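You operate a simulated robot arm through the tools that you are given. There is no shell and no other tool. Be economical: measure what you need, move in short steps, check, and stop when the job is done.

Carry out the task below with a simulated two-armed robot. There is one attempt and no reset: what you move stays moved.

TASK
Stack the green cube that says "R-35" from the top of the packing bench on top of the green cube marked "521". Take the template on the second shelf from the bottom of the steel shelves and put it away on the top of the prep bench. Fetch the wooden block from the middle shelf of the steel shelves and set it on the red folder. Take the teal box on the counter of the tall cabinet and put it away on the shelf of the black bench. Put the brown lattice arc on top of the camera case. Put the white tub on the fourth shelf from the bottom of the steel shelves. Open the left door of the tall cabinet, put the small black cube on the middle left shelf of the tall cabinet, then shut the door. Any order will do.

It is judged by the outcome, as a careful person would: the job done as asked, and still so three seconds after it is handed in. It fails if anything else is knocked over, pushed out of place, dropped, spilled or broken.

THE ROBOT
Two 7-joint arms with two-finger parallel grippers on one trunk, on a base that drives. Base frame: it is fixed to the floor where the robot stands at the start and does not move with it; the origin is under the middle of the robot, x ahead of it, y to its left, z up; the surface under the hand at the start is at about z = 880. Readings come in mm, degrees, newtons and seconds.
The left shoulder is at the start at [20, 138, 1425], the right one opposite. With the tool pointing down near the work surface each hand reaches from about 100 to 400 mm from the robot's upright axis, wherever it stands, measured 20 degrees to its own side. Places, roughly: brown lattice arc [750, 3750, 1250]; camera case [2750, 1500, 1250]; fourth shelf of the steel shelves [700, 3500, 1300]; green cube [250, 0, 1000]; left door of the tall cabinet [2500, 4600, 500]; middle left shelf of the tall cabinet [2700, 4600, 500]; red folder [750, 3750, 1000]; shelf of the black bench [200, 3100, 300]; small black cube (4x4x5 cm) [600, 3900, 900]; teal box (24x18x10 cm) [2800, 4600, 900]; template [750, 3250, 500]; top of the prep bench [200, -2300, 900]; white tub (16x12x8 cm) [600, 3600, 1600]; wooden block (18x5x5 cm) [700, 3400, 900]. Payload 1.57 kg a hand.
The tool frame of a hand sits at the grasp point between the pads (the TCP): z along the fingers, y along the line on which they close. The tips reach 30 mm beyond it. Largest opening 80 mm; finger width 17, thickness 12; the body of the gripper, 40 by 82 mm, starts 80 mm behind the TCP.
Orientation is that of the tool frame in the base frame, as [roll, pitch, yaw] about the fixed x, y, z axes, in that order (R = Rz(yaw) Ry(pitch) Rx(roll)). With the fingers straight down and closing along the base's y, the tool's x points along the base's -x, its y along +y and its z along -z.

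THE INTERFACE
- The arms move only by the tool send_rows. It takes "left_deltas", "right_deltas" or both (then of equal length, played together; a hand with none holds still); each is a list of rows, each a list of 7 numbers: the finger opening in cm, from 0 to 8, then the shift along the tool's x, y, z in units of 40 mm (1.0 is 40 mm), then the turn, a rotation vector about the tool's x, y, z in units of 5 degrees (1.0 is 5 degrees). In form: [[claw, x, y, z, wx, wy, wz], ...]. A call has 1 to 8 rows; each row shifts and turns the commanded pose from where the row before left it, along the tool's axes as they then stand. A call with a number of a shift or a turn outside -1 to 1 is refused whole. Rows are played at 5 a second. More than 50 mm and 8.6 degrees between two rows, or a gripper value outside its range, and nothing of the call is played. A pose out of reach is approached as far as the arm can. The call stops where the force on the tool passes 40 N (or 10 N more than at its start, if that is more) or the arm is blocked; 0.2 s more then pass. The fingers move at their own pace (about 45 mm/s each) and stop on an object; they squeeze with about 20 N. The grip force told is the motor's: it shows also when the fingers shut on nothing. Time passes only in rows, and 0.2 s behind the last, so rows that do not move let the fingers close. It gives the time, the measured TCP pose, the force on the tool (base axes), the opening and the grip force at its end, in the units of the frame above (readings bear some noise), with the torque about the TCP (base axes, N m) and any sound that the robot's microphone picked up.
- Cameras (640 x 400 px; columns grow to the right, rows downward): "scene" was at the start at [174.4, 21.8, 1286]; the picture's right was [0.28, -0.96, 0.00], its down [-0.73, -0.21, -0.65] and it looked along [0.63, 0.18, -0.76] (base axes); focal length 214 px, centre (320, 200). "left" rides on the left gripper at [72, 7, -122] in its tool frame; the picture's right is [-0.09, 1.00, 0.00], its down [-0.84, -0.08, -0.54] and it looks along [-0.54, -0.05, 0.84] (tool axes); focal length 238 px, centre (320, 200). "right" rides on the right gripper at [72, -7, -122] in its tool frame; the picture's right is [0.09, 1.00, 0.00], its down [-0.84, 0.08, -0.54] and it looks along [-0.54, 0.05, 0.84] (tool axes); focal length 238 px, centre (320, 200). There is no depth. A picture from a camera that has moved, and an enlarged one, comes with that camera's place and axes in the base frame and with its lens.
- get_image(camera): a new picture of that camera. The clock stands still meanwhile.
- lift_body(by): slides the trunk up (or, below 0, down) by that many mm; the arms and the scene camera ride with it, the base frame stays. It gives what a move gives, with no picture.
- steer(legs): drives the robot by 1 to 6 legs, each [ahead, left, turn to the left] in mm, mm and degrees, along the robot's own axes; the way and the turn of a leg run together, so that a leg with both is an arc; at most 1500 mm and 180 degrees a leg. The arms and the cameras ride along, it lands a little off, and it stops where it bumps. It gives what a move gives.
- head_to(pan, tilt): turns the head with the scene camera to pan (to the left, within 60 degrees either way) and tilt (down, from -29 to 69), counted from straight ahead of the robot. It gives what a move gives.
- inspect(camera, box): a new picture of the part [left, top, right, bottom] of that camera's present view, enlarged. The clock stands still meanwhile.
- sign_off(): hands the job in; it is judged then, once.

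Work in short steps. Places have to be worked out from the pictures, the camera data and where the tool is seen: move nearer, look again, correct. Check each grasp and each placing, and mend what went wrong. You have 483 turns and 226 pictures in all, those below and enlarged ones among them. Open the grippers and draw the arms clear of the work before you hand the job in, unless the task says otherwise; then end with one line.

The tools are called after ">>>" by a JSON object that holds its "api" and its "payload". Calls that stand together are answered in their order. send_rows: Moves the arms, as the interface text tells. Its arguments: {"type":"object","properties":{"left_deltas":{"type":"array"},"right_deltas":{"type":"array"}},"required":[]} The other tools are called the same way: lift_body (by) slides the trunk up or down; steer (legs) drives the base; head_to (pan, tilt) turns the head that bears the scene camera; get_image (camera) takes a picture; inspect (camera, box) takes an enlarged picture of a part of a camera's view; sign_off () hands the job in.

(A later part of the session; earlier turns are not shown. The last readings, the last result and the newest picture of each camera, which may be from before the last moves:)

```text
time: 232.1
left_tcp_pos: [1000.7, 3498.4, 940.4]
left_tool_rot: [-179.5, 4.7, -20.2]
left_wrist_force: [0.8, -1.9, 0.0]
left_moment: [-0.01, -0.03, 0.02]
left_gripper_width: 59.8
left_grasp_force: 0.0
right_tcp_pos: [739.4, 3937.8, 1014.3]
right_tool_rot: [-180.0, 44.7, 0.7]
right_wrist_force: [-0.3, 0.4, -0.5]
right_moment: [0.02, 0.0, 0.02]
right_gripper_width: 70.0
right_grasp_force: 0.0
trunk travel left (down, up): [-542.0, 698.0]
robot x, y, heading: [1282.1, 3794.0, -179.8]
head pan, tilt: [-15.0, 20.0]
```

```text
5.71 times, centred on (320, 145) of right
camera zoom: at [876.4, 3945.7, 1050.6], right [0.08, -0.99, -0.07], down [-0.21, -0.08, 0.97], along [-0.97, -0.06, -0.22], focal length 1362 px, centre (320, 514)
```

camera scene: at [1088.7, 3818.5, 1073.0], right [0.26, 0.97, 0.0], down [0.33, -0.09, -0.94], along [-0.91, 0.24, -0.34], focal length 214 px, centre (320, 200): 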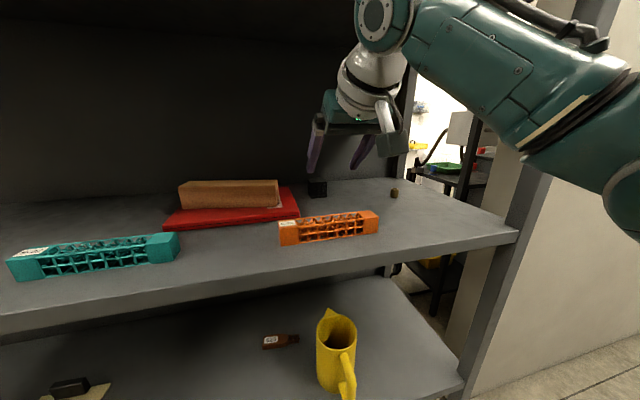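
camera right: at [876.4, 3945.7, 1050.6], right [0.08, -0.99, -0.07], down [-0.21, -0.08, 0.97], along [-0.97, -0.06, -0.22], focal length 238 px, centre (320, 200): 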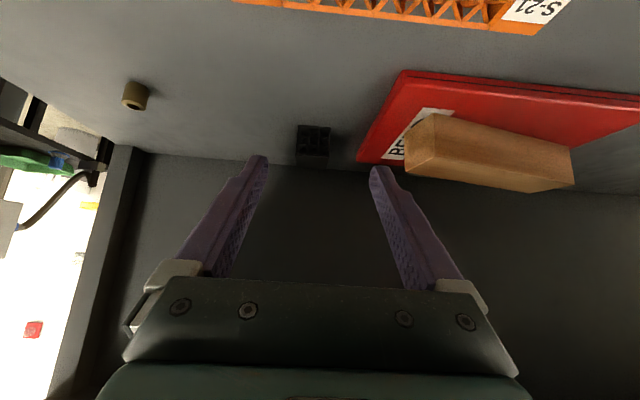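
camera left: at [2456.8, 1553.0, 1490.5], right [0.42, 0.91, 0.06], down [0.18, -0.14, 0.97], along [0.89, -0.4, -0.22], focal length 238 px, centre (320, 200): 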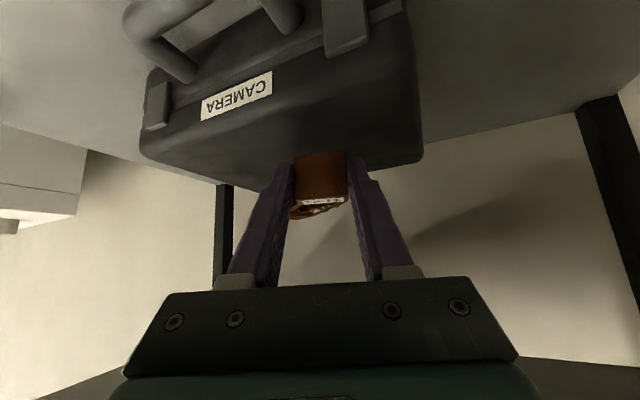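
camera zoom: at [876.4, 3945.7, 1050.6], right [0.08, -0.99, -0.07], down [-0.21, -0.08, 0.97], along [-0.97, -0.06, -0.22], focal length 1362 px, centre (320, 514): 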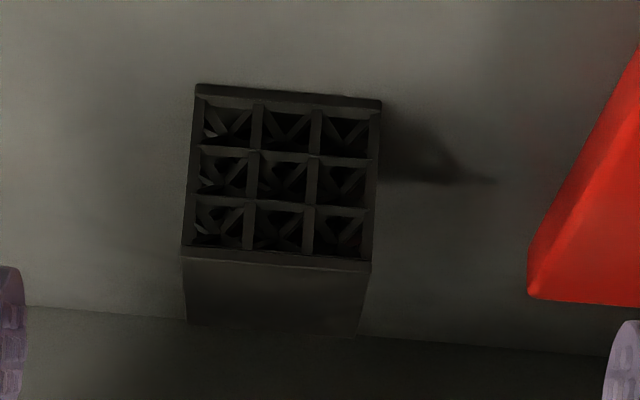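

Cube front face at x≈617, y 3923–3962, square to the shelf. I advance 61 mm and then go in along the tool axis.

>>> {"api": "steer", "payload": {"legs": [[61, 0, 0]]}}

>>> {"api": "send_rows", "payload": {"right_deltas": [[5.8, 0, -0.12, 0.5, 0, 0, 0], [5.8, 0, 0, 0.9, 0, 0, 0]]}}

>>> {"api": "get_image", "payload": {"camera": "right"}}

```text
time: 233.1
left_tcp_pos: [941.1, 3499.5, 940.4]
left_tool_rot: [-179.6, 4.7, -20.3]
left_wrist_force: [-0.5, -0.1, 0.4]
left_moment: [-0.03, 0.03, -0.04]
left_gripper_width: 60.0
left_grasp_force: 0.0
right_tcp_pos: [679.9, 3938.0, 1013.6]
right_tool_rot: [179.9, 44.9, 0.8]
right_wrist_force: [-0.3, 0.5, 0.0]
right_moment: [0.01, 0.01, 0.02]
right_gripper_width: 69.8
right_grasp_force: 0.0
trunk travel left (down, up): [-542.0, 698.0]
robot x, y, heading: [1220.9, 3789.7, -179.9]
head pan, tilt: [-15.0, 20.0]
```

```text
time: 233.7
left_tcp_pos: [940.1, 3500.3, 940.8]
left_tool_rot: [-179.6, 4.8, -20.3]
left_wrist_force: [0.1, 0.3, -1.1]
left_moment: [-0.02, -0.02, -0.01]
left_gripper_width: 59.8
left_grasp_force: 0.2
right_tcp_pos: [640.1, 3942.6, 974.1]
right_tool_rot: [-179.9, 44.8, 0.7]
right_wrist_force: [-0.5, -0.1, 0.6]
right_moment: [-0.05, 0.01, 0.0]
right_gripper_width: 57.9
right_grasp_force: 0.1
trunk travel left (down, up): [-542.0, 698.0]
robot x, y, heading: [1217.4, 3797.0, -180.0]
head pan, tilt: [-15.0, 20.0]
```

```text
114 pictures are left
camera right: at [777.0, 3950.5, 1010.6], right [0.08, -0.99, -0.07], down [-0.21, -0.08, 0.97], along [-0.97, -0.06, -0.22], focal length 238 px, centre (320, 200)
```

right: 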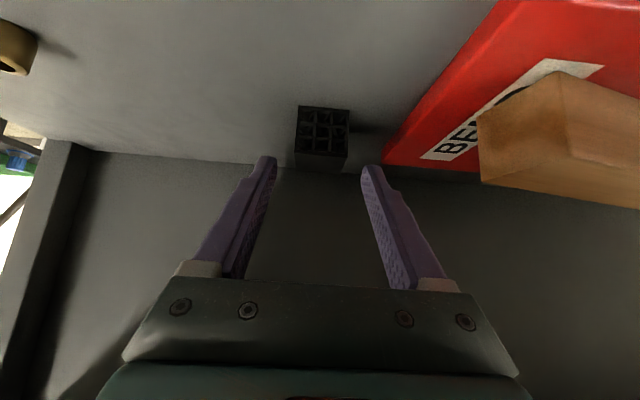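

Centred. I go in the last 55 mm and close.

>>> {"api": "send_rows", "payload": {"right_deltas": [[5.8, 0, 0, 0.7, 0, 0, 0], [5.8, 0, 0, 0.66, 0, 0, 0], [4, 0, 0, 0, 0, 0, 0], [3, 0, 0, 0, 0, 0, 0], [3, 0, 0, 0, 0, 0, 0]]}}

>>> {"api": "get_image", "payload": {"camera": "right"}}

```text
time: 234.9
left_tcp_pos: [940.4, 3499.1, 940.8]
left_tool_rot: [-179.6, 4.7, -20.3]
left_wrist_force: [0.8, -0.1, -0.7]
left_moment: [0.01, 0.02, -0.02]
left_gripper_width: 60.0
left_grasp_force: 0.0
right_tcp_pos: [601.5, 3942.0, 937.1]
right_tool_rot: [-179.9, 44.9, 0.6]
right_wrist_force: [0.1, 0.5, 2.0]
right_moment: [-0.04, 0.07, 0.03]
right_gripper_width: 39.4
right_grasp_force: 19.8
trunk travel left (down, up): [-542.0, 698.0]
robot x, y, heading: [1218.5, 3791.6, -179.8]
head pan, tilt: [-15.0, 20.0]
```

```text
113 pictures are left
camera right: at [738.8, 3949.9, 972.7], right [0.08, -0.99, -0.07], down [-0.21, -0.08, 0.97], along [-0.97, -0.06, -0.21], focal length 238 px, centre (320, 200)
```

right: 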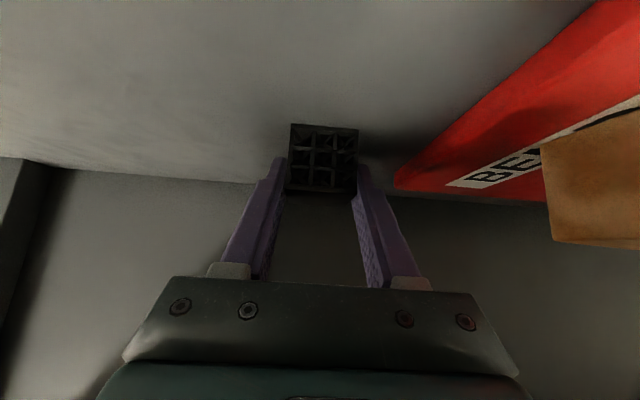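

Gripped the cube (39 mm). I lift and back out.

>>> {"api": "lift_body", "payload": {"by": 70}}

>>> {"api": "steer", "payload": {"legs": [[-420, 0, 0]]}}

>>> {"api": "get_image", "payload": {"camera": "scene"}}

```text
time: 235.9
left_tcp_pos: [940.6, 3499.1, 1010.7]
left_tool_rot: [-179.6, 4.6, -20.3]
left_wrist_force: [0.1, -0.6, 1.1]
left_moment: [-0.03, 0.01, 0.01]
left_gripper_width: 60.0
left_grasp_force: 0.1
right_tcp_pos: [603.1, 3943.8, 1005.2]
right_tool_rot: [180.0, 44.8, 0.7]
right_wrist_force: [0.8, -0.3, 0.0]
right_moment: [0.0, 0.01, 0.01]
right_gripper_width: 39.4
right_grasp_force: 20.4
trunk travel left (down, up): [-612.0, 628.0]
robot x, y, heading: [1219.4, 3795.9, -179.7]
head pan, tilt: [-15.0, 20.0]
```

```text
time: 238.5
left_tcp_pos: [1360.1, 3499.5, 1010.6]
left_tool_rot: [-179.6, 4.6, -20.4]
left_wrist_force: [0.2, -0.5, -0.3]
left_moment: [0.03, -0.01, 0.01]
left_gripper_width: 60.0
left_grasp_force: 0.1
right_tcp_pos: [1022.3, 3944.8, 1005.8]
right_tool_rot: [-180.0, 44.9, 0.6]
right_wrist_force: [0.2, -0.7, 0.0]
right_moment: [0.0, -0.01, 0.0]
right_gripper_width: 39.6
right_grasp_force: 20.2
trunk travel left (down, up): [-612.0, 628.0]
robot x, y, heading: [1640.6, 3795.3, -179.8]
head pan, tilt: [-15.0, 20.0]
```

```text
112 pictures are left
camera scene: at [1448.4, 3819.6, 1142.9], right [0.26, 0.97, 0.0], down [0.33, -0.09, -0.94], along [-0.91, 0.24, -0.34], focal length 214 px, centre (320, 200)
```

scene: 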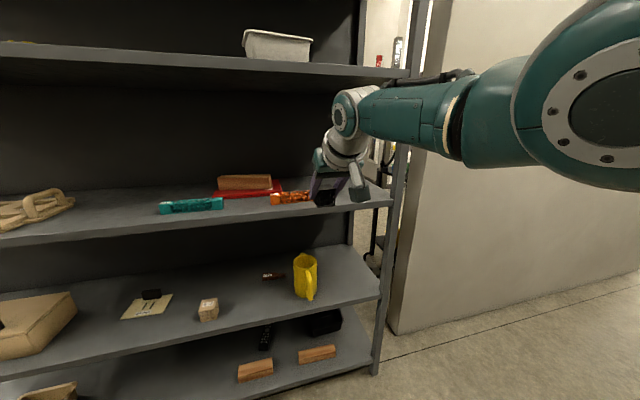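

I raise the trunk, move toward +y and turn around to face the tall cabinet.

>>> {"api": "lift_body", "payload": {"by": 250}}

>>> {"api": "steer", "payload": {"legs": [[0, -600, 0], [0, 0, 180]]}}

>>> {"api": "head_to", "payload": {"pan": 0, "tilt": 25}}

>>> {"api": "get_image", "payload": {"camera": "scene"}}

```text
time: 241.1
left_tcp_pos: [1360.5, 3500.5, 1259.5]
left_tool_rot: [-179.6, 4.6, -20.4]
left_wrist_force: [-0.4, 0.0, -0.3]
left_moment: [0.01, 0.01, 0.01]
left_gripper_width: 60.0
left_grasp_force: 0.0
right_tcp_pos: [1022.6, 3943.8, 1255.6]
right_tool_rot: [-179.9, 44.8, 0.6]
right_wrist_force: [-0.7, 0.3, -0.3]
right_moment: [0.0, 0.01, 0.0]
right_gripper_width: 39.6
right_grasp_force: 20.0
trunk travel left (down, up): [-862.0, 378.0]
robot x, y, heading: [1637.2, 3793.2, -180.0]
head pan, tilt: [-15.0, 20.0]
```

```text
time: 251.8
left_tcp_pos: [1915.1, 4689.0, 1260.5]
left_tool_rot: [-179.6, 4.7, 159.4]
left_wrist_force: [-0.6, 0.2, 0.3]
left_moment: [-0.03, -0.02, -0.01]
left_gripper_width: 59.9
left_grasp_force: 0.1
right_tcp_pos: [2251.7, 4243.5, 1254.6]
right_tool_rot: [-180.0, 44.8, -179.5]
right_wrist_force: [0.2, 1.1, -0.2]
right_moment: [0.05, 0.02, 0.04]
right_gripper_width: 39.4
right_grasp_force: 20.2
trunk travel left (down, up): [-862.0, 378.0]
robot x, y, heading: [1632.2, 4396.0, -0.2]
head pan, tilt: [-15.0, 20.0]
```

```text
time: 252.6
left_tcp_pos: [1915.7, 4689.0, 1259.6]
left_tool_rot: [-179.6, 4.6, 159.4]
left_wrist_force: [0.1, -0.4, 0.3]
left_moment: [-0.02, 0.04, 0.0]
left_gripper_width: 60.2
left_grasp_force: 0.0
right_tcp_pos: [2251.2, 4244.3, 1255.4]
right_tool_rot: [180.0, 44.8, -179.5]
right_wrist_force: [1.0, 0.0, 0.0]
right_moment: [0.0, 0.0, 0.02]
right_gripper_width: 39.6
right_grasp_force: 20.2
trunk travel left (down, up): [-862.0, 378.0]
robot x, y, heading: [1633.8, 4389.2, -0.4]
head pan, tilt: [0.0, 25.0]
```

```text
111 pictures are left
camera scene: at [1827.5, 4395.2, 1384.8], right [0.0, -1.0, 0.0], down [-0.42, 0.0, -0.91], along [0.91, 0.0, -0.42], focal length 214 px, centre (320, 200)
```

scene: 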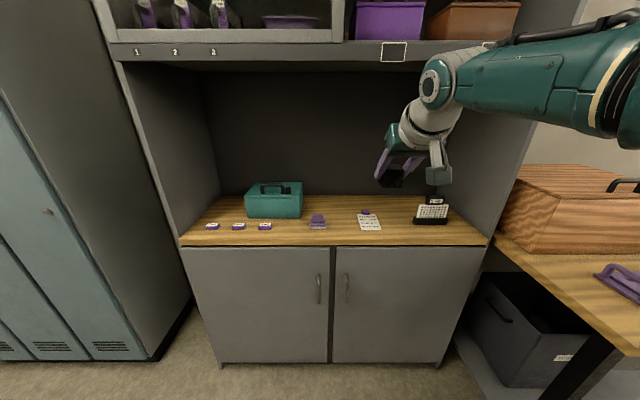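

I see the cabinet: left door handle near y≈4400, z≈600; the teal box has a handle on its lid. I retract the right hand (holding the cube) and set the left hand to point forward.

>>> {"api": "send_rows", "payload": {"right_deltas": [[3, 0.66, 0, -0.66, 0, 1, 0], [3, 0.71, 0, -0.6, 0, 1, 0], [3, 0.76, 0, -0.53, 0, 1, 0], [3, 0.8, 0, -0.46, 0, 1, 0], [3, 0.84, 0, -0.39, 0, 1, 0], [3, 0.87, 0, -0.32, 0, 1, 0], [3, 0.9, 0, -0.24, 0, 1, 0], [3, 0.92, 0, -0.16, 0, 1, 0]], "left_deltas": [[6, 0, -0.9, 0, 0, 0, -1], [6, 0, -0.9, 0, 0, 0, -1], [6, 0, -0.9, 0, 0, 0, -1], [6, 0, -0.9, 0, 0, 0, -1], [6, -0.3, 0, 0.05, 0, -1, 0], [6, -0.3, 0, 0.08, 0, -1, 0], [6, -0.3, 0, 0.1, 0, -1, 0], [6, -0.3, 0, 0.12, 0, -1, 0]]}}

>>> {"api": "send_rows", "payload": {"left_deltas": [[6, -0.3, 0, 0.15, 0, -1, 0], [6, -0.3, 0, 0.18, 0, -1, 0], [6, -0.3, 0, 0.22, 0, -1, 0], [6, -0.28, 0, 0.25, 0, -1, 0], [6, -0.25, 0, 0.28, 0, -1, 0], [6, -0.22, 0, 0.3, 0, -1, 0], [6, -0.2, 0, 0.32, 0, -1, 0], [6, -0.15, 0, 0.34, 0, -1, 0]]}}

>>> {"api": "send_rows", "payload": {"left_deltas": [[6, -0.12, 0, 0.35, 0, -1, 0], [6, -0.1, 0, 0.35, 0, -1, 0], [6, -0.07, 0, 0.35, 0, -1, 0], [6, -0.05, 0, 0.35, 0, -1, 0]]}}

```text
time: 254.4
left_tcp_pos: [1932.8, 4548.3, 1258.6]
left_tool_rot: [-177.9, 24.2, -179.8]
left_wrist_force: [0.0, -0.1, -0.2]
left_moment: [0.01, 0.02, -0.01]
left_gripper_width: 59.9
left_grasp_force: 0.1
right_tcp_pos: [1955.0, 4242.3, 1257.2]
right_tool_rot: [-179.9, 4.7, -179.8]
right_wrist_force: [-0.2, 0.2, -0.2]
right_moment: [0.03, -0.02, 0.03]
right_gripper_width: 39.8
right_grasp_force: 20.1
trunk travel left (down, up): [-862.0, 378.0]
robot x, y, heading: [1637.6, 4395.8, -0.2]
head pan, tilt: [0.0, 25.0]
```

```text
time: 256.2
left_tcp_pos: [2050.2, 4547.8, 1250.3]
left_tool_rot: [-175.7, 64.2, -176.7]
left_wrist_force: [0.5, -0.5, -0.5]
left_moment: [-0.03, -0.04, -0.03]
left_gripper_width: 59.9
left_grasp_force: 0.0
right_tcp_pos: [1953.8, 4243.5, 1256.4]
right_tool_rot: [180.0, 4.8, -179.6]
right_wrist_force: [-0.6, -0.9, -1.0]
right_moment: [0.01, 0.02, 0.0]
right_gripper_width: 39.4
right_grasp_force: 19.4
trunk travel left (down, up): [-862.0, 378.0]
robot x, y, heading: [1634.4, 4396.8, -0.1]
head pan, tilt: [0.0, 25.0]
```

```text
time: 257.2
left_tcp_pos: [2107.5, 4546.3, 1247.4]
left_tool_rot: [-161.6, 83.9, -162.5]
left_wrist_force: [0.8, 0.1, -0.2]
left_moment: [0.0, -0.02, -0.02]
left_gripper_width: 60.2
left_grasp_force: 0.0
right_tcp_pos: [1954.5, 4243.7, 1256.3]
right_tool_rot: [-179.9, 4.8, -179.6]
right_wrist_force: [-0.5, -0.7, 0.0]
right_moment: [0.01, -0.01, 0.0]
right_gripper_width: 39.5
right_grasp_force: 20.3
trunk travel left (down, up): [-862.0, 378.0]
robot x, y, heading: [1636.9, 4397.0, 0.1]
head pan, tilt: [0.0, 25.0]
```

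Left hand is horizontal at arm's length. I lower the trunk to the handle's height and approach partway.

>>> {"api": "lift_body", "payload": {"by": -640}}

>>> {"api": "steer", "payload": {"legs": [[200, -140, 0]]}}

>>> {"api": "get_image", "payload": {"camera": "left"}}

>>> {"api": "get_image", "payload": {"camera": "scene"}}

```text
refused: -640 is not a number from -400 to 400
```

```text
time: 259.0
left_tcp_pos: [2308.8, 4406.6, 1245.7]
left_tool_rot: [-161.6, 83.9, -162.3]
left_wrist_force: [-0.7, 0.0, -0.7]
left_moment: [0.02, -0.05, 0.0]
left_gripper_width: 60.2
left_grasp_force: 0.1
right_tcp_pos: [2156.3, 4104.1, 1255.5]
right_tool_rot: [179.9, 4.8, -179.5]
right_wrist_force: [-0.1, 0.0, -1.1]
right_moment: [-0.01, -0.01, 0.03]
right_gripper_width: 39.4
right_grasp_force: 19.9
trunk travel left (down, up): [-862.0, 378.0]
robot x, y, heading: [1836.5, 4254.1, -0.1]
head pan, tilt: [0.0, 25.0]
```

```text
110 pictures are left
camera left: at [2178.6, 4411.9, 1186.9], right [0.02, 1.0, 0.06], down [-0.46, -0.04, 0.89], along [0.89, -0.04, 0.45], focal length 238 px, centre (320, 200)
```

left: 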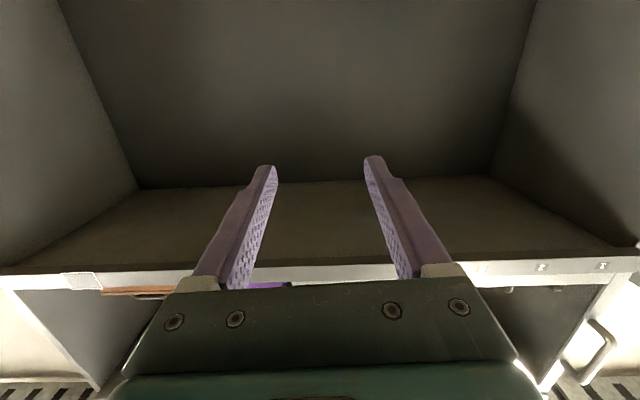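

```text
109 pictures are left
camera scene: at [2027.9, 4254.9, 1384.8], right [0.0, -1.0, 0.0], down [-0.42, 0.0, -0.91], along [0.91, 0.0, -0.42], focal length 214 px, centre (320, 200)
```

scene: 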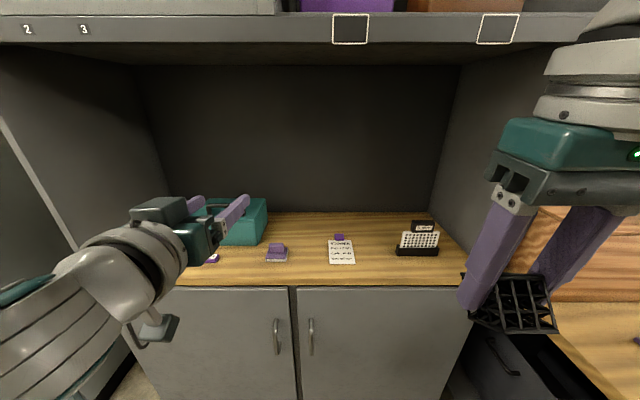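

Handle located at about (2494, 4400, 656). I lower the trunk in two steps.

>>> {"api": "lift_body", "payload": {"by": -400}}

>>> {"api": "lift_body", "payload": {"by": -196}}

>>> {"api": "get_image", "payload": {"camera": "left"}}

>>> {"api": "get_image", "payload": {"camera": "scene"}}

```text
time: 262.8
left_tcp_pos: [2307.5, 4405.9, 846.3]
left_tool_rot: [-161.6, 83.9, -162.3]
left_wrist_force: [0.6, 0.3, 0.1]
left_moment: [0.0, -0.04, 0.0]
left_gripper_width: 60.0
left_grasp_force: 0.0
right_tcp_pos: [2155.7, 4103.7, 856.4]
right_tool_rot: [180.0, 4.8, -179.5]
right_wrist_force: [-0.9, -0.6, -0.1]
right_moment: [0.02, 0.01, -0.02]
right_gripper_width: 39.9
right_grasp_force: 20.6
trunk travel left (down, up): [-462.0, 778.0]
robot x, y, heading: [1834.7, 4254.1, -0.3]
head pan, tilt: [0.0, 25.0]
```

```text
time: 264.9
left_tcp_pos: [2307.7, 4407.3, 650.5]
left_tool_rot: [-161.6, 83.8, -162.3]
left_wrist_force: [0.8, 0.5, -0.9]
left_moment: [-0.02, 0.0, 0.01]
left_gripper_width: 60.0
left_grasp_force: 0.0
right_tcp_pos: [2156.2, 4103.5, 659.4]
right_tool_rot: [-179.9, 4.7, -179.6]
right_wrist_force: [-0.1, -0.3, 0.5]
right_moment: [-0.03, 0.01, 0.01]
right_gripper_width: 39.8
right_grasp_force: 19.9
trunk travel left (down, up): [-266.0, 974.0]
robot x, y, heading: [1841.8, 4255.4, 0.0]
head pan, tilt: [0.0, 25.0]
```

```text
108 pictures are left
camera left: at [2178.6, 4411.8, 590.9], right [0.02, 1.0, 0.06], down [-0.46, -0.04, 0.89], along [0.89, -0.04, 0.45], focal length 238 px, centre (320, 200)
```

left: 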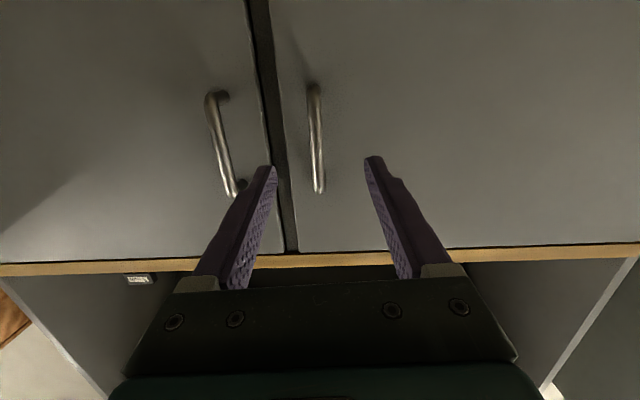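

```text
107 pictures are left
camera scene: at [2028.0, 4254.9, 788.9], right [0.0, -1.0, 0.0], down [-0.42, 0.0, -0.91], along [0.91, 0.0, -0.42], focal length 214 px, centre (320, 200)
```

scene: 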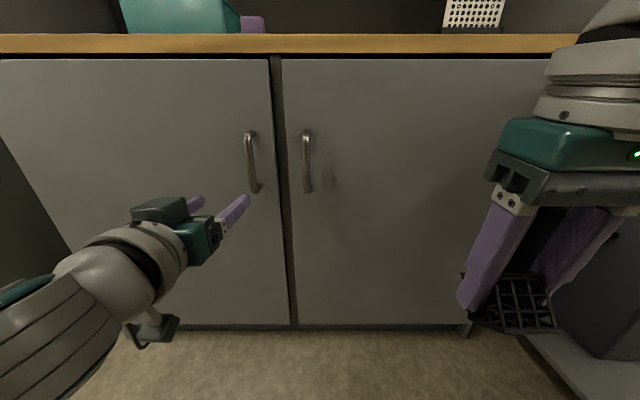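

The handle bar is at (2494, 4398), z 600–730; my fingers are in line with it. I raise 15 mm and approach to 45 mm.

>>> {"api": "lift_body", "payload": {"by": 15}}

>>> {"api": "steer", "payload": {"legs": [[130, -8, 0]]}}

>>> {"api": "get_image", "payload": {"camera": "left"}}

>>> {"api": "get_image", "payload": {"camera": "scene"}}

```text
time: 265.6
left_tcp_pos: [2307.0, 4406.7, 664.3]
left_tool_rot: [-161.6, 83.9, -162.4]
left_wrist_force: [-0.2, 0.3, 0.1]
left_moment: [-0.02, -0.02, 0.01]
left_gripper_width: 59.9
left_grasp_force: 0.0
right_tcp_pos: [2155.8, 4101.9, 674.9]
right_tool_rot: [-179.9, 4.8, -179.7]
right_wrist_force: [0.7, 1.2, -1.1]
right_moment: [-0.06, -0.01, 0.02]
right_gripper_width: 39.5
right_grasp_force: 19.8
trunk travel left (down, up): [-281.0, 959.0]
robot x, y, heading: [1836.6, 4255.7, -0.3]
head pan, tilt: [0.0, 25.0]
```

```text
time: 266.9
left_tcp_pos: [2436.7, 4398.3, 664.8]
left_tool_rot: [-161.7, 83.9, -162.4]
left_wrist_force: [0.4, -0.2, 0.7]
left_moment: [-0.02, -0.01, -0.01]
left_gripper_width: 59.8
left_grasp_force: 0.0
right_tcp_pos: [2283.4, 4095.3, 674.7]
right_tool_rot: [-180.0, 4.7, -179.4]
right_wrist_force: [0.6, 0.6, -0.1]
right_moment: [0.01, 0.05, 0.0]
right_gripper_width: 39.4
right_grasp_force: 19.5
trunk travel left (down, up): [-281.0, 959.0]
robot x, y, heading: [1966.9, 4246.8, 0.0]
head pan, tilt: [0.0, 25.0]
```

```text
106 pictures are left
camera left: at [2307.7, 4404.2, 605.7], right [0.02, 1.0, 0.06], down [-0.45, -0.04, 0.89], along [0.89, -0.04, 0.45], focal length 238 px, centre (320, 200)
```

left: 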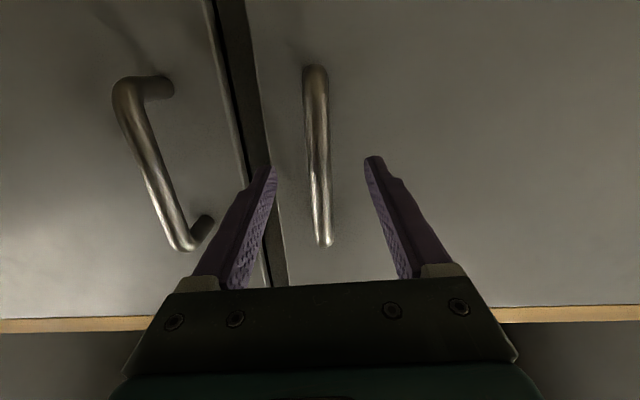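

```text
105 pictures are left
camera scene: at [2157.4, 4247.1, 803.8], right [0.0, -1.0, 0.0], down [-0.42, 0.0, -0.91], along [0.91, 0.0, -0.42], focal length 214 px, centre (320, 200)
```

scene: 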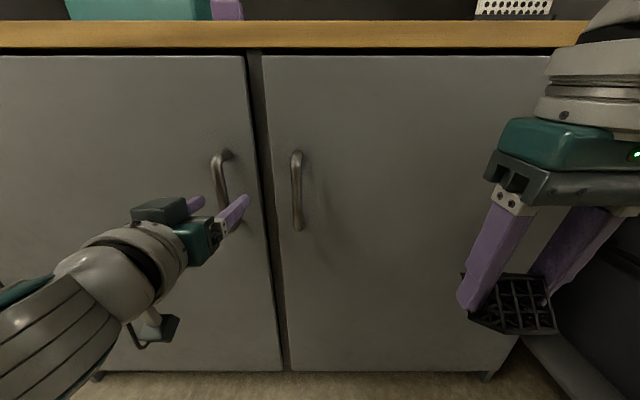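

In line. I advance 38 mm and close on the bar.

>>> {"api": "steer", "payload": {"legs": [[38, 0, 0]]}}

>>> {"api": "get_image", "payload": {"camera": "left"}}

```text
time: 267.9
left_tcp_pos: [2472.0, 4398.2, 664.6]
left_tool_rot: [-162.5, 83.9, -163.0]
left_wrist_force: [-0.7, -0.7, -0.3]
left_moment: [0.05, -0.01, -0.02]
left_gripper_width: 59.8
left_grasp_force: 0.1
right_tcp_pos: [2322.6, 4095.2, 675.9]
right_tool_rot: [-180.0, 4.8, -179.5]
right_wrist_force: [-0.4, -0.7, -0.9]
right_moment: [0.01, -0.02, 0.0]
right_gripper_width: 39.8
right_grasp_force: 19.8
trunk travel left (down, up): [-281.0, 959.0]
robot x, y, heading: [2002.7, 4246.8, -0.1]
head pan, tilt: [0.0, 25.0]
stopped in leg 1: the force on the tool passed its limit at 272 N (the readings are from after the stop); the commanded pose is now the measured one
```

```text
104 pictures are left
camera left: at [2344.1, 4403.6, 605.8], right [0.02, 1.0, 0.06], down [-0.46, -0.04, 0.89], along [0.89, -0.04, 0.45], focal length 238 px, centre (320, 200)
```

left: 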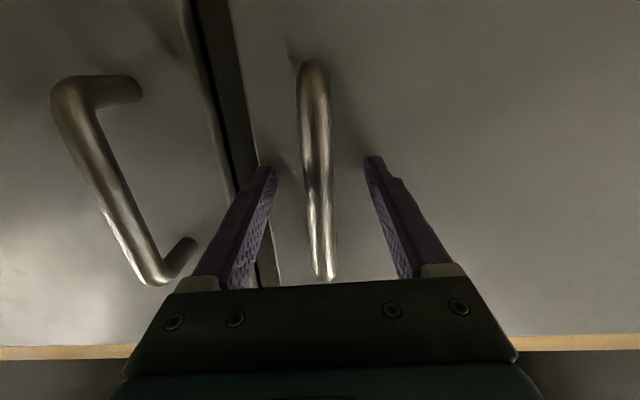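

The tips reached the door face (x≈2503), so the bar is at the pads. I close on it.

>>> {"api": "send_rows", "payload": {"left_deltas": [[4, 0, 0, -0.08, 0, 0, 0], [2, 0, 0, 0, 0, 0, 0], [0, 0, 0, 0, 0, 0, 0], [0, 0, 0, 0, 0, 0, 0], [0, 0, 0, 0, 0, 0, 0]]}}

>>> {"api": "get_image", "payload": {"camera": "left"}}

```text
time: 269.1
left_tcp_pos: [2470.4, 4399.0, 666.8]
left_tool_rot: [-163.1, 84.1, -163.7]
left_wrist_force: [0.5, 1.2, 0.6]
left_moment: [0.49, 0.08, 0.01]
left_gripper_width: 16.1
left_grasp_force: 31.9
right_tcp_pos: [2324.1, 4095.1, 675.3]
right_tool_rot: [180.0, 4.8, -179.5]
right_wrist_force: [0.0, -0.6, 0.9]
right_moment: [-0.01, -0.02, 0.02]
right_gripper_width: 39.4
right_grasp_force: 20.1
trunk travel left (down, up): [-281.0, 959.0]
robot x, y, heading: [2005.0, 4244.9, 0.3]
head pan, tilt: [0.0, 25.0]
```

```text
103 pictures are left
camera left: at [2341.0, 4403.8, 606.3], right [0.02, 1.0, 0.06], down [-0.46, -0.05, 0.89], along [0.89, -0.04, 0.45], focal length 238 px, centre (320, 200)
```

left: 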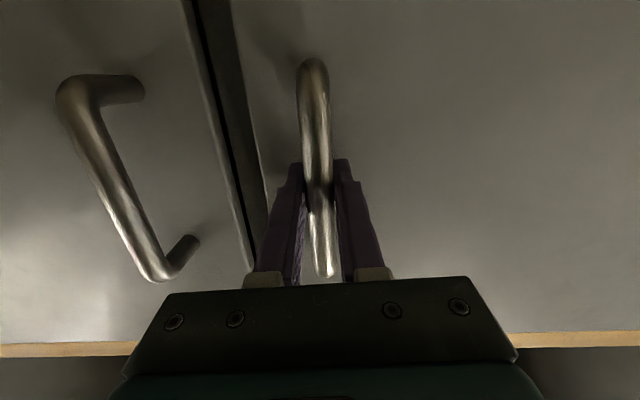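

The bar is gripped. I start swinging: a small 5° arc about the hinge (≈(2503,4930)).

>>> {"api": "steer", "payload": {"legs": [[-60, 43.5, -5]]}}

```text
time: 270.1
left_tcp_pos: [2424.0, 4405.2, 665.6]
left_tool_rot: [-163.1, 83.9, -168.6]
left_wrist_force: [1.0, 2.9, 1.4]
left_moment: [0.53, 0.25, -0.21]
left_gripper_width: 16.0
left_grasp_force: 31.9
right_tcp_pos: [2252.3, 4114.4, 674.8]
right_tool_rot: [180.0, 4.9, 175.5]
right_wrist_force: [-0.5, -0.5, -0.4]
right_moment: [-0.02, -0.01, -0.02]
right_gripper_width: 39.8
right_grasp_force: 19.8
trunk travel left (down, up): [-281.0, 959.0]
robot x, y, heading: [1946.6, 4294.6, -4.9]
head pan, tilt: [0.0, 25.0]
```

Door follows with little force. I continue in 10° arcs.

>>> {"api": "steer", "payload": {"legs": [[-119.6, 87, -10], [-119.6, 87, -10]]}}

>>> {"api": "get_image", "payload": {"camera": "left"}}

```text
time: 272.4
left_tcp_pos: [2249.9, 4464.8, 665.0]
left_tool_rot: [-163.8, 83.9, 170.6]
left_wrist_force: [3.8, 8.4, -0.2]
left_moment: [0.61, 0.04, -0.18]
left_gripper_width: 16.0
left_grasp_force: 31.2
right_tcp_pos: [1989.2, 4251.7, 674.8]
right_tool_rot: [179.8, 4.8, 155.5]
right_wrist_force: [0.1, -0.3, -0.5]
right_moment: [0.0, -0.01, 0.0]
right_gripper_width: 39.5
right_grasp_force: 20.3
trunk travel left (down, up): [-281.0, 959.0]
robot x, y, heading: [1764.5, 4518.6, -25.0]
head pan, tilt: [0.0, 25.0]
```

```text
102 pictures are left
camera left: at [2135.7, 4523.8, 606.5], right [0.44, 0.9, 0.06], down [-0.43, 0.15, 0.89], along [0.79, -0.42, 0.45], focal length 238 px, centre (320, 200)
```

left: 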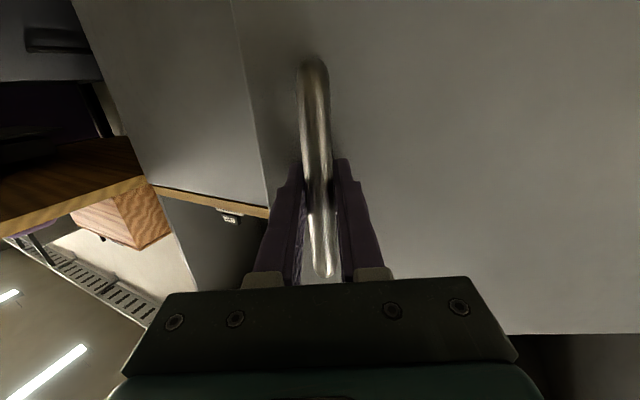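

Door opens well at 25°. Continue.

>>> {"api": "steer", "payload": {"legs": [[-119.6, 86, -10], [-119.6, 86, -10], [-119.6, 86, -10]]}}

```text
time: 275.7
left_tcp_pos: [2048.0, 4656.3, 665.8]
left_tool_rot: [-165.6, 83.9, 139.2]
left_wrist_force: [16.8, 8.1, 0.8]
left_moment: [0.35, -0.42, -0.27]
left_gripper_width: 16.0
left_grasp_force: 31.7
right_tcp_pos: [1715.6, 4599.5, 674.4]
right_tool_rot: [179.8, 4.8, 125.6]
right_wrist_force: [0.1, 0.2, -0.7]
right_moment: [0.04, 0.02, 0.02]
right_gripper_width: 39.5
right_grasp_force: 19.8
trunk travel left (down, up): [-281.0, 959.0]
robot x, y, heading: [1649.1, 4948.2, -54.9]
head pan, tilt: [0.0, 25.0]
```

Slight outward pull; I correct a few mm inward and continue to ~77°.

>>> {"api": "steer", "payload": {"legs": [[-119.6, 91, -10], [-119.6, 88, -10]]}}

>>> {"api": "get_image", "payload": {"camera": "scene"}}

```text
time: 278.1
left_tcp_pos: [1980.1, 4826.0, 665.0]
left_tool_rot: [-163.0, 83.9, 121.8]
left_wrist_force: [-0.2, -0.1, 8.6]
left_moment: [0.34, -0.48, -0.15]
left_gripper_width: 15.9
left_grasp_force: 31.8
right_tcp_pos: [1648.2, 4887.5, 676.8]
right_tool_rot: [179.9, 4.9, 105.6]
right_wrist_force: [0.1, 0.3, -1.1]
right_moment: [0.0, -0.01, 0.01]
right_gripper_width: 39.6
right_grasp_force: 20.4
trunk travel left (down, up): [-281.0, 959.0]
robot x, y, heading: [1707.9, 5237.1, -74.8]
head pan, tilt: [0.0, 25.0]
```

```text
101 pictures are left
camera scene: at [1760.7, 5051.9, 804.0], right [-0.96, -0.26, 0.0], down [-0.11, 0.41, -0.91], along [0.24, -0.87, -0.42], focal length 214 px, centre (320, 200)
```

scene: 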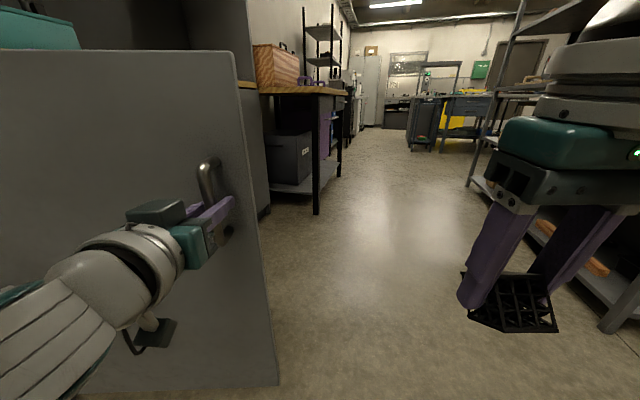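

Door is at ~75°. I release the handle, back off along the tool, then go around the door's edge.

>>> {"api": "send_rows", "payload": {"left_deltas": [[3, 0, 0, 0, 0, 0, 0], [6, 0, 0, 0, 0, 0, 0], [7, 0, 0, 0, 0, 0, 0], [7, 0, 0, 0, 0, 0, 0]]}}

>>> {"api": "steer", "payload": {"legs": [[-80, 0, 0]]}}

>>> {"api": "get_image", "payload": {"camera": "scene"}}

```text
time: 279.1
left_tcp_pos: [1979.4, 4827.0, 666.1]
left_tool_rot: [-163.0, 84.0, 121.9]
left_wrist_force: [-0.3, 0.1, 0.1]
left_moment: [0.0, 0.0, -0.03]
left_gripper_width: 70.2
left_grasp_force: 0.1
right_tcp_pos: [1646.5, 4887.8, 675.3]
right_tool_rot: [180.0, 4.9, 105.6]
right_wrist_force: [1.3, -0.4, 0.0]
right_moment: [0.01, -0.01, -0.03]
right_gripper_width: 39.4
right_grasp_force: 20.0
trunk travel left (down, up): [-281.0, 959.0]
robot x, y, heading: [1714.2, 5238.8, -75.1]
head pan, tilt: [0.0, 25.0]
```

```text
time: 280.1
left_tcp_pos: [1959.4, 4904.2, 665.5]
left_tool_rot: [-162.8, 84.0, 122.0]
left_wrist_force: [0.0, 0.0, -0.1]
left_moment: [0.01, 0.01, -0.03]
left_gripper_width: 70.2
left_grasp_force: 0.0
right_tcp_pos: [1627.3, 4966.1, 674.6]
right_tool_rot: [179.9, 4.9, 105.7]
right_wrist_force: [0.1, 0.0, 0.4]
right_moment: [-0.04, -0.03, -0.03]
right_gripper_width: 39.7
right_grasp_force: 20.5
trunk travel left (down, up): [-281.0, 959.0]
robot x, y, heading: [1686.7, 5316.5, -74.8]
head pan, tilt: [0.0, 25.0]
```

```text
100 pictures are left
camera scene: at [1739.2, 5129.6, 803.8], right [-0.96, -0.26, 0.0], down [-0.11, 0.41, -0.91], along [0.24, -0.87, -0.42], focal length 214 px, centre (320, 200)
```

scene: 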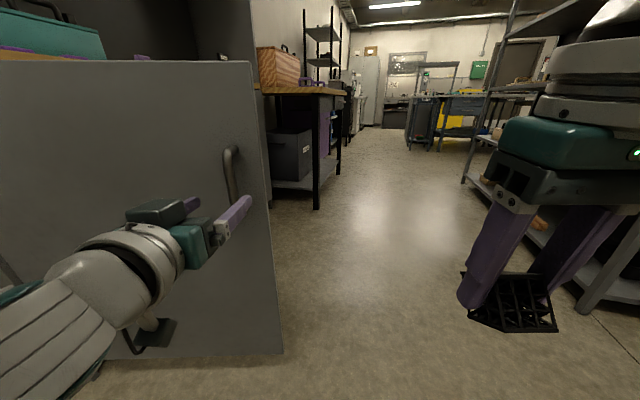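

Door stays open. I strafe right past the door edge, drive ahead and turn to heading ~45°, also retracting the left hand.

>>> {"api": "steer", "payload": {"legs": [[0, -450, 0], [600, 0, 0]]}}

>>> {"api": "send_rows", "payload": {"left_deltas": [[6, 0.05, 0, -0.4, 0, 1, 0], [6, 0.1, 0, -0.4, 0, 1, 0], [6, 0.12, 0, -0.4, 0, 1, 0], [6, 0.15, 0, -0.38, 0, 1, 0], [6, 0.18, 0, -0.36, 0, 1, 0], [6, 0.2, 0, -0.34, 0, 1, 0], [6, 0.22, 0, -0.3, 0, 1, 0], [6, 0.25, 0, -0.28, 0, 1, 0]]}}

>>> {"api": "send_rows", "payload": {"left_deltas": [[6, 0.28, 0, -0.25, 0, 1, 0], [6, 0.3, 0, -0.22, 0, 1, 0], [6, 0.32, 0, -0.18, 0, 1, 0], [6, 0.34, 0, -0.14, 0, 1, 0], [6, 0.35, 0, -0.1, 0, 1, 0], [6, 0.35, 0, -0.06, 0, 1, 0]], "right_deltas": [[3, -0.9, 0, 0.1, 0, -1, 0], [3, -0.88, 0, 0.18, 0, -1, 0], [3, -0.85, 0, 0.28, 0, -1, 0], [3, -0.8, 0, 0.35, 0, -1, 0], [3, -0.77, 0, 0.4, 0, -1, 0], [3, -0.72, 0, 0.47, 0, -1, 0]]}}

>>> {"api": "steer", "payload": {"legs": [[0, 0, 120]]}}

```text
time: 285.9
left_tcp_pos: [1681.5, 4200.0, 665.9]
left_tool_rot: [-162.9, 83.9, 122.0]
left_wrist_force: [-0.4, -1.0, -0.3]
left_moment: [-0.02, 0.0, -0.02]
left_gripper_width: 69.7
left_grasp_force: 0.1
right_tcp_pos: [1348.9, 4260.5, 675.6]
right_tool_rot: [180.0, 4.9, 105.8]
right_wrist_force: [0.1, -0.6, -1.0]
right_moment: [0.0, -0.04, 0.01]
right_gripper_width: 39.4
right_grasp_force: 19.5
trunk travel left (down, up): [-281.0, 959.0]
robot x, y, heading: [1414.2, 4609.7, -74.5]
head pan, tilt: [0.0, 25.0]
```

```text
time: 287.7
left_tcp_pos: [1648.1, 4323.1, 664.2]
left_tool_rot: [-177.5, 44.2, 106.6]
left_wrist_force: [0.5, -0.6, 0.3]
left_moment: [0.03, -0.01, -0.04]
left_gripper_width: 60.3
left_grasp_force: 0.0
right_tcp_pos: [1349.6, 4259.7, 675.7]
right_tool_rot: [-179.9, 4.9, 105.7]
right_wrist_force: [0.1, -0.6, -0.6]
right_moment: [-0.02, 0.01, 0.01]
right_gripper_width: 39.7
right_grasp_force: 20.2
trunk travel left (down, up): [-281.0, 959.0]
robot x, y, heading: [1409.9, 4605.5, -74.6]
head pan, tilt: [0.0, 25.0]
```

```text
time: 289.1
left_tcp_pos: [1629.5, 4395.8, 654.3]
left_tool_rot: [-178.3, 14.0, 105.4]
left_wrist_force: [0.3, 0.8, 0.0]
left_moment: [0.01, -0.02, 0.0]
left_gripper_width: 60.0
left_grasp_force: 0.0
left hand out of reach, approached as far as the arm can: row 2, 3
right_tcp_pos: [1408.1, 4057.9, 666.8]
right_tool_rot: [180.0, 35.0, 105.8]
right_wrist_force: [0.6, 0.3, -0.3]
right_moment: [0.03, 0.02, -0.02]
right_gripper_width: 39.3
right_grasp_force: 20.3
trunk travel left (down, up): [-281.0, 959.0]
robot x, y, heading: [1409.7, 4609.1, -74.4]
head pan, tilt: [0.0, 25.0]
```

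```text
time: 294.5
left_tcp_pos: [1489.5, 4903.4, 652.4]
left_tool_rot: [-178.0, 14.1, -134.8]
left_wrist_force: [0.5, -0.1, -0.9]
left_moment: [-0.02, 0.04, -0.04]
left_gripper_width: 60.3
left_grasp_force: 0.0
right_tcp_pos: [1892.5, 4880.1, 666.9]
right_tool_rot: [-179.9, 34.9, -134.4]
right_wrist_force: [0.3, -0.5, 1.0]
right_moment: [0.02, 0.02, 0.04]
right_gripper_width: 39.7
right_grasp_force: 20.2
trunk travel left (down, up): [-281.0, 959.0]
robot x, y, heading: [1415.4, 4611.0, 45.2]
head pan, tilt: [0.0, 25.0]
```

I strafe right so that the robot faces the opening diagonally, and look inside.

>>> {"api": "steer", "payload": {"legs": [[-60, -690, 0]]}}

>>> {"api": "get_image", "payload": {"camera": "scene"}}

>>> {"api": "get_image", "payload": {"camera": "right"}}

```text
time: 298.3
left_tcp_pos: [1933.1, 4376.4, 652.8]
left_tool_rot: [-178.2, 14.2, -135.0]
left_wrist_force: [-0.2, 0.8, 0.1]
left_moment: [-0.03, 0.01, -0.01]
left_gripper_width: 60.0
left_grasp_force: 0.0
right_tcp_pos: [2336.8, 4351.1, 665.7]
right_tool_rot: [180.0, 34.9, -134.6]
right_wrist_force: [0.2, 0.1, -0.7]
right_moment: [-0.01, 0.01, 0.02]
right_gripper_width: 39.7
right_grasp_force: 19.7
trunk travel left (down, up): [-281.0, 959.0]
robot x, y, heading: [1859.7, 4080.3, 44.8]
head pan, tilt: [0.0, 25.0]
```

```text
99 pictures are left
camera scene: at [1991.1, 4218.3, 803.8], right [0.71, -0.71, 0.0], down [-0.3, -0.3, -0.91], along [0.64, 0.64, -0.42], focal length 214 px, centre (320, 200)
```

scene: 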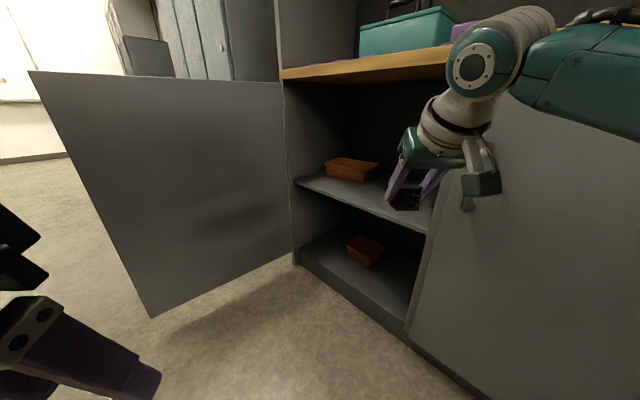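

```text
98 pictures are left
camera right: at [2251.5, 4254.5, 725.7], right [-0.76, 0.65, -0.05], down [0.21, 0.32, 0.92], along [0.61, 0.69, -0.38], focal length 238 px, centre (320, 200)
```

right: 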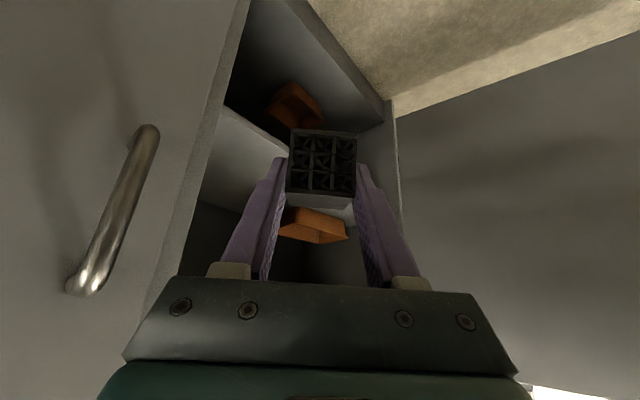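

One middle shelf at z≈493 with free space in front of a tray. I check the left arm's extent relative to the door.

>>> {"api": "head_to", "payload": {"pan": 60, "tilt": 20}}

>>> {"api": "get_image", "payload": {"camera": "scene"}}

```text
time: 299.6
left_tcp_pos: [1934.3, 4376.2, 653.1]
left_tool_rot: [-178.2, 14.1, -135.0]
left_wrist_force: [0.3, -0.1, 0.7]
left_moment: [-0.03, -0.02, -0.03]
left_gripper_width: 60.0
left_grasp_force: 0.0
right_tcp_pos: [2337.3, 4350.8, 666.4]
right_tool_rot: [180.0, 35.0, -134.6]
right_wrist_force: [0.1, 0.2, -0.5]
right_moment: [-0.02, 0.02, 0.01]
right_gripper_width: 39.6
right_grasp_force: 20.1
trunk travel left (down, up): [-281.0, 959.0]
robot x, y, heading: [1857.5, 4087.0, 45.1]
head pan, tilt: [60.0, 20.0]
```

```text
97 pictures are left
camera scene: at [1902.0, 4243.2, 811.9], right [0.97, 0.26, 0.0], down [0.09, -0.33, -0.94], along [-0.24, 0.91, -0.34], focal length 214 px, centre (320, 200)
```

scene: 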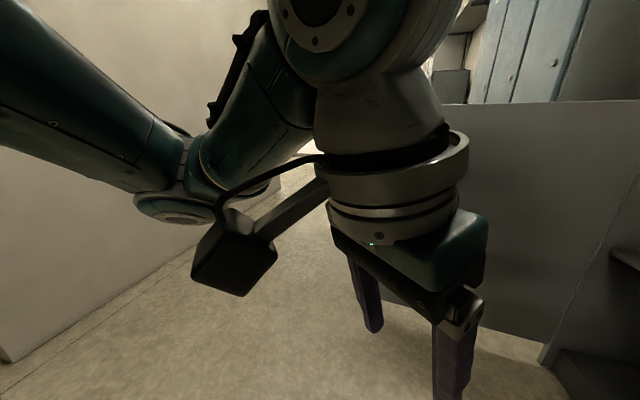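

The left elbow reaches far left, so I want the door wider open. I retract the right hand and will push the door from inside with the closed left hand.

>>> {"api": "send_rows", "payload": {"right_deltas": [[3, 0.72, 0, -0.47, 0, 1, 0], [3, 0.77, 0, -0.4, 0, 1, 0], [3, 0.8, 0, -0.35, 0, 1, 0], [3, 0.85, 0, -0.28, 0, 1, 0], [3, 0.88, 0, -0.18, 0, 1, 0], [3, 0.9, 0, -0.1, 0, 1, 0]], "left_deltas": [[0, 0, 0, 0, 0, 0, 0], [0, 0, 0, 0, 0, 0, 0], [0, 0, 0, 0, 0, 0, 0], [0, 0, 0, 0, 0, 0, 0], [0, 0, 0, 0, 0, 0, 0], [0, 0, 0, 0, 0, 0, 0]]}}

>>> {"api": "steer", "payload": {"legs": [[280, 170, 0]]}}

>>> {"api": "get_image", "payload": {"camera": "scene"}}

```text
time: 301.0
left_tcp_pos: [1933.9, 4376.8, 654.2]
left_tool_rot: [-178.1, 14.1, -135.0]
left_wrist_force: [-0.1, -0.7, 0.0]
left_moment: [0.0, -0.03, 0.02]
left_gripper_width: 0.0
left_grasp_force: 20.2
right_tcp_pos: [2189.2, 4200.1, 658.2]
right_tool_rot: [-179.9, 4.8, -134.6]
right_wrist_force: [0.0, 0.4, -0.5]
right_moment: [0.0, -0.01, 0.02]
right_gripper_width: 39.5
right_grasp_force: 20.3
trunk travel left (down, up): [-281.0, 959.0]
robot x, y, heading: [1851.6, 4084.0, 45.1]
head pan, tilt: [60.0, 20.0]
```

```text
time: 303.2
left_tcp_pos: [2012.6, 4694.8, 653.6]
left_tool_rot: [-178.1, 14.1, -135.1]
left_wrist_force: [0.3, 0.1, 0.0]
left_moment: [-0.01, 0.03, 0.01]
left_gripper_width: 0.1
left_grasp_force: 19.8
right_tcp_pos: [2267.2, 4519.5, 657.5]
right_tool_rot: [179.9, 4.9, -134.7]
right_wrist_force: [-0.1, 0.3, -0.2]
right_moment: [-0.02, -0.01, 0.0]
right_gripper_width: 39.5
right_grasp_force: 20.3
trunk travel left (down, up): [-281.0, 959.0]
robot x, y, heading: [1937.3, 4399.4, 45.0]
head pan, tilt: [60.0, 20.0]
```

```text
96 pictures are left
camera scene: at [1980.8, 4561.1, 811.9], right [0.97, 0.26, 0.0], down [0.09, -0.33, -0.94], along [-0.24, 0.91, -0.34], focal length 214 px, centre (320, 200)
```

scene: 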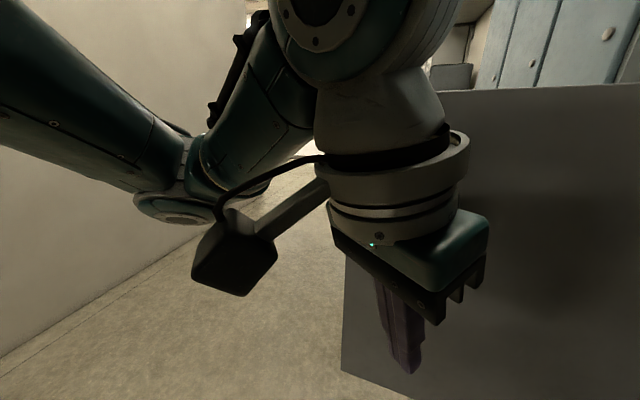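

Now I push in the +y direction, 150 mm then check.

>>> {"api": "steer", "payload": {"legs": [[106, 106, 0]]}}

>>> {"api": "steer", "payload": {"legs": [[92, 92, 0]]}}

>>> {"api": "get_image", "payload": {"camera": "scene"}}

```text
time: 304.5
left_tcp_pos: [2011.8, 4844.1, 652.3]
left_tool_rot: [-178.2, 14.0, -135.0]
left_wrist_force: [-0.6, -0.6, 0.2]
left_moment: [0.01, 0.03, 0.0]
left_gripper_width: 0.1
left_grasp_force: 19.9
right_tcp_pos: [2266.1, 4668.1, 657.3]
right_tool_rot: [-179.9, 4.9, -134.7]
right_wrist_force: [0.5, 0.0, -0.2]
right_moment: [0.0, 0.0, -0.01]
right_gripper_width: 39.6
right_grasp_force: 19.9
trunk travel left (down, up): [-281.0, 959.0]
robot x, y, heading: [1936.8, 4547.1, 45.1]
head pan, tilt: [60.0, 20.0]
```

```text
time: 305.8
left_tcp_pos: [2011.0, 4972.6, 652.8]
left_tool_rot: [-178.1, 14.1, -135.0]
left_wrist_force: [0.4, 0.2, 0.2]
left_moment: [0.02, 0.0, -0.04]
left_gripper_width: 0.0
left_grasp_force: 19.8
right_tcp_pos: [2267.3, 4797.5, 657.4]
right_tool_rot: [-179.9, 4.9, -134.6]
right_wrist_force: [-1.0, 0.1, -0.3]
right_moment: [0.02, 0.04, 0.02]
right_gripper_width: 39.6
right_grasp_force: 20.1
trunk travel left (down, up): [-281.0, 959.0]
robot x, y, heading: [1933.7, 4680.1, 44.9]
head pan, tilt: [60.0, 20.0]
```

```text
95 pictures are left
camera scene: at [1980.0, 4839.5, 811.9], right [0.97, 0.26, 0.0], down [0.09, -0.33, -0.94], along [-0.24, 0.91, -0.34], focal length 214 px, centre (320, 200)
```

scene: 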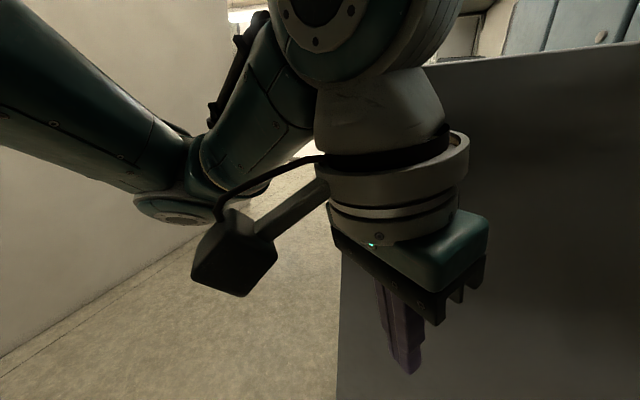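

The door moves along. I push 100 mm more, then retreat and look at the result.

>>> {"api": "steer", "payload": {"legs": [[71, 71, 0]]}}

>>> {"api": "steer", "payload": {"legs": [[-380, -380, 0]]}}

>>> {"api": "head_to", "payload": {"pan": 0, "tilt": 20}}

>>> {"api": "get_image", "payload": {"camera": "scene"}}

```text
time: 306.9
left_tcp_pos: [2011.7, 5040.4, 652.8]
left_tool_rot: [-177.5, 13.5, -136.4]
left_wrist_force: [0.3, -0.4, 0.5]
left_moment: [-0.03, 0.02, 0.0]
left_gripper_width: 0.0
left_grasp_force: 19.9
right_tcp_pos: [2267.2, 4873.8, 658.2]
right_tool_rot: [180.0, 4.8, -134.6]
right_wrist_force: [0.5, -0.5, -0.1]
right_moment: [0.0, 0.0, 0.01]
right_gripper_width: 39.5
right_grasp_force: 20.1
trunk travel left (down, up): [-281.0, 959.0]
robot x, y, heading: [1933.8, 4752.0, 44.7]
head pan, tilt: [60.0, 20.0]
stopped in leg 1: the force on the tool passed its limit at 98 N (the readings are from after the stop); the commanded pose is now the measured one
```

```text
time: 310.0
left_tcp_pos: [2013.2, 4509.1, 654.4]
left_tool_rot: [-177.4, 13.6, -136.3]
left_wrist_force: [0.8, 0.1, -0.8]
left_moment: [0.01, 0.0, -0.02]
left_gripper_width: 0.0
left_grasp_force: 20.1
right_tcp_pos: [2267.8, 4342.9, 657.7]
right_tool_rot: [-180.0, 4.9, -134.4]
right_wrist_force: [0.1, -0.1, 0.1]
right_moment: [-0.01, 0.02, 0.02]
right_gripper_width: 39.6
right_grasp_force: 20.1
trunk travel left (down, up): [-281.0, 959.0]
robot x, y, heading: [1934.6, 4224.7, 45.1]
head pan, tilt: [60.0, 20.0]
```

```text
time: 311.3
left_tcp_pos: [2013.8, 4509.7, 652.4]
left_tool_rot: [-177.4, 13.6, -136.4]
left_wrist_force: [-0.8, -0.8, -0.6]
left_moment: [0.0, -0.05, 0.0]
left_gripper_width: 0.0
left_grasp_force: 19.7
right_tcp_pos: [2267.9, 4342.1, 657.8]
right_tool_rot: [180.0, 4.9, -134.5]
right_wrist_force: [-0.1, 0.1, -0.3]
right_moment: [-0.02, -0.02, 0.02]
right_gripper_width: 39.6
right_grasp_force: 20.0
trunk travel left (down, up): [-281.0, 959.0]
robot x, y, heading: [1935.7, 4221.9, 45.2]
head pan, tilt: [0.0, 20.0]
```

```text
94 pictures are left
camera scene: at [2071.0, 4359.7, 811.9], right [0.71, -0.71, 0.0], down [-0.24, -0.24, -0.94], along [0.66, 0.67, -0.34], focal length 214 px, centre (320, 200)
```

scene: 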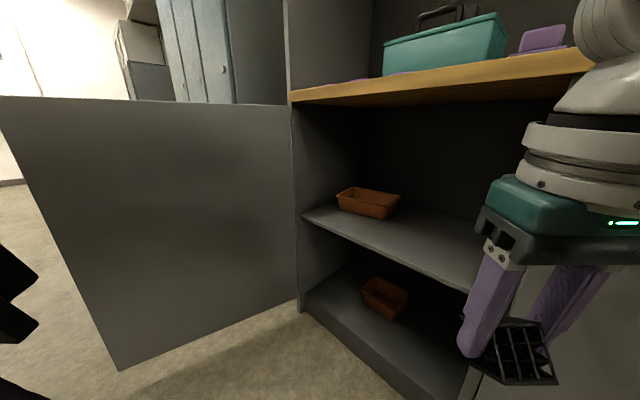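

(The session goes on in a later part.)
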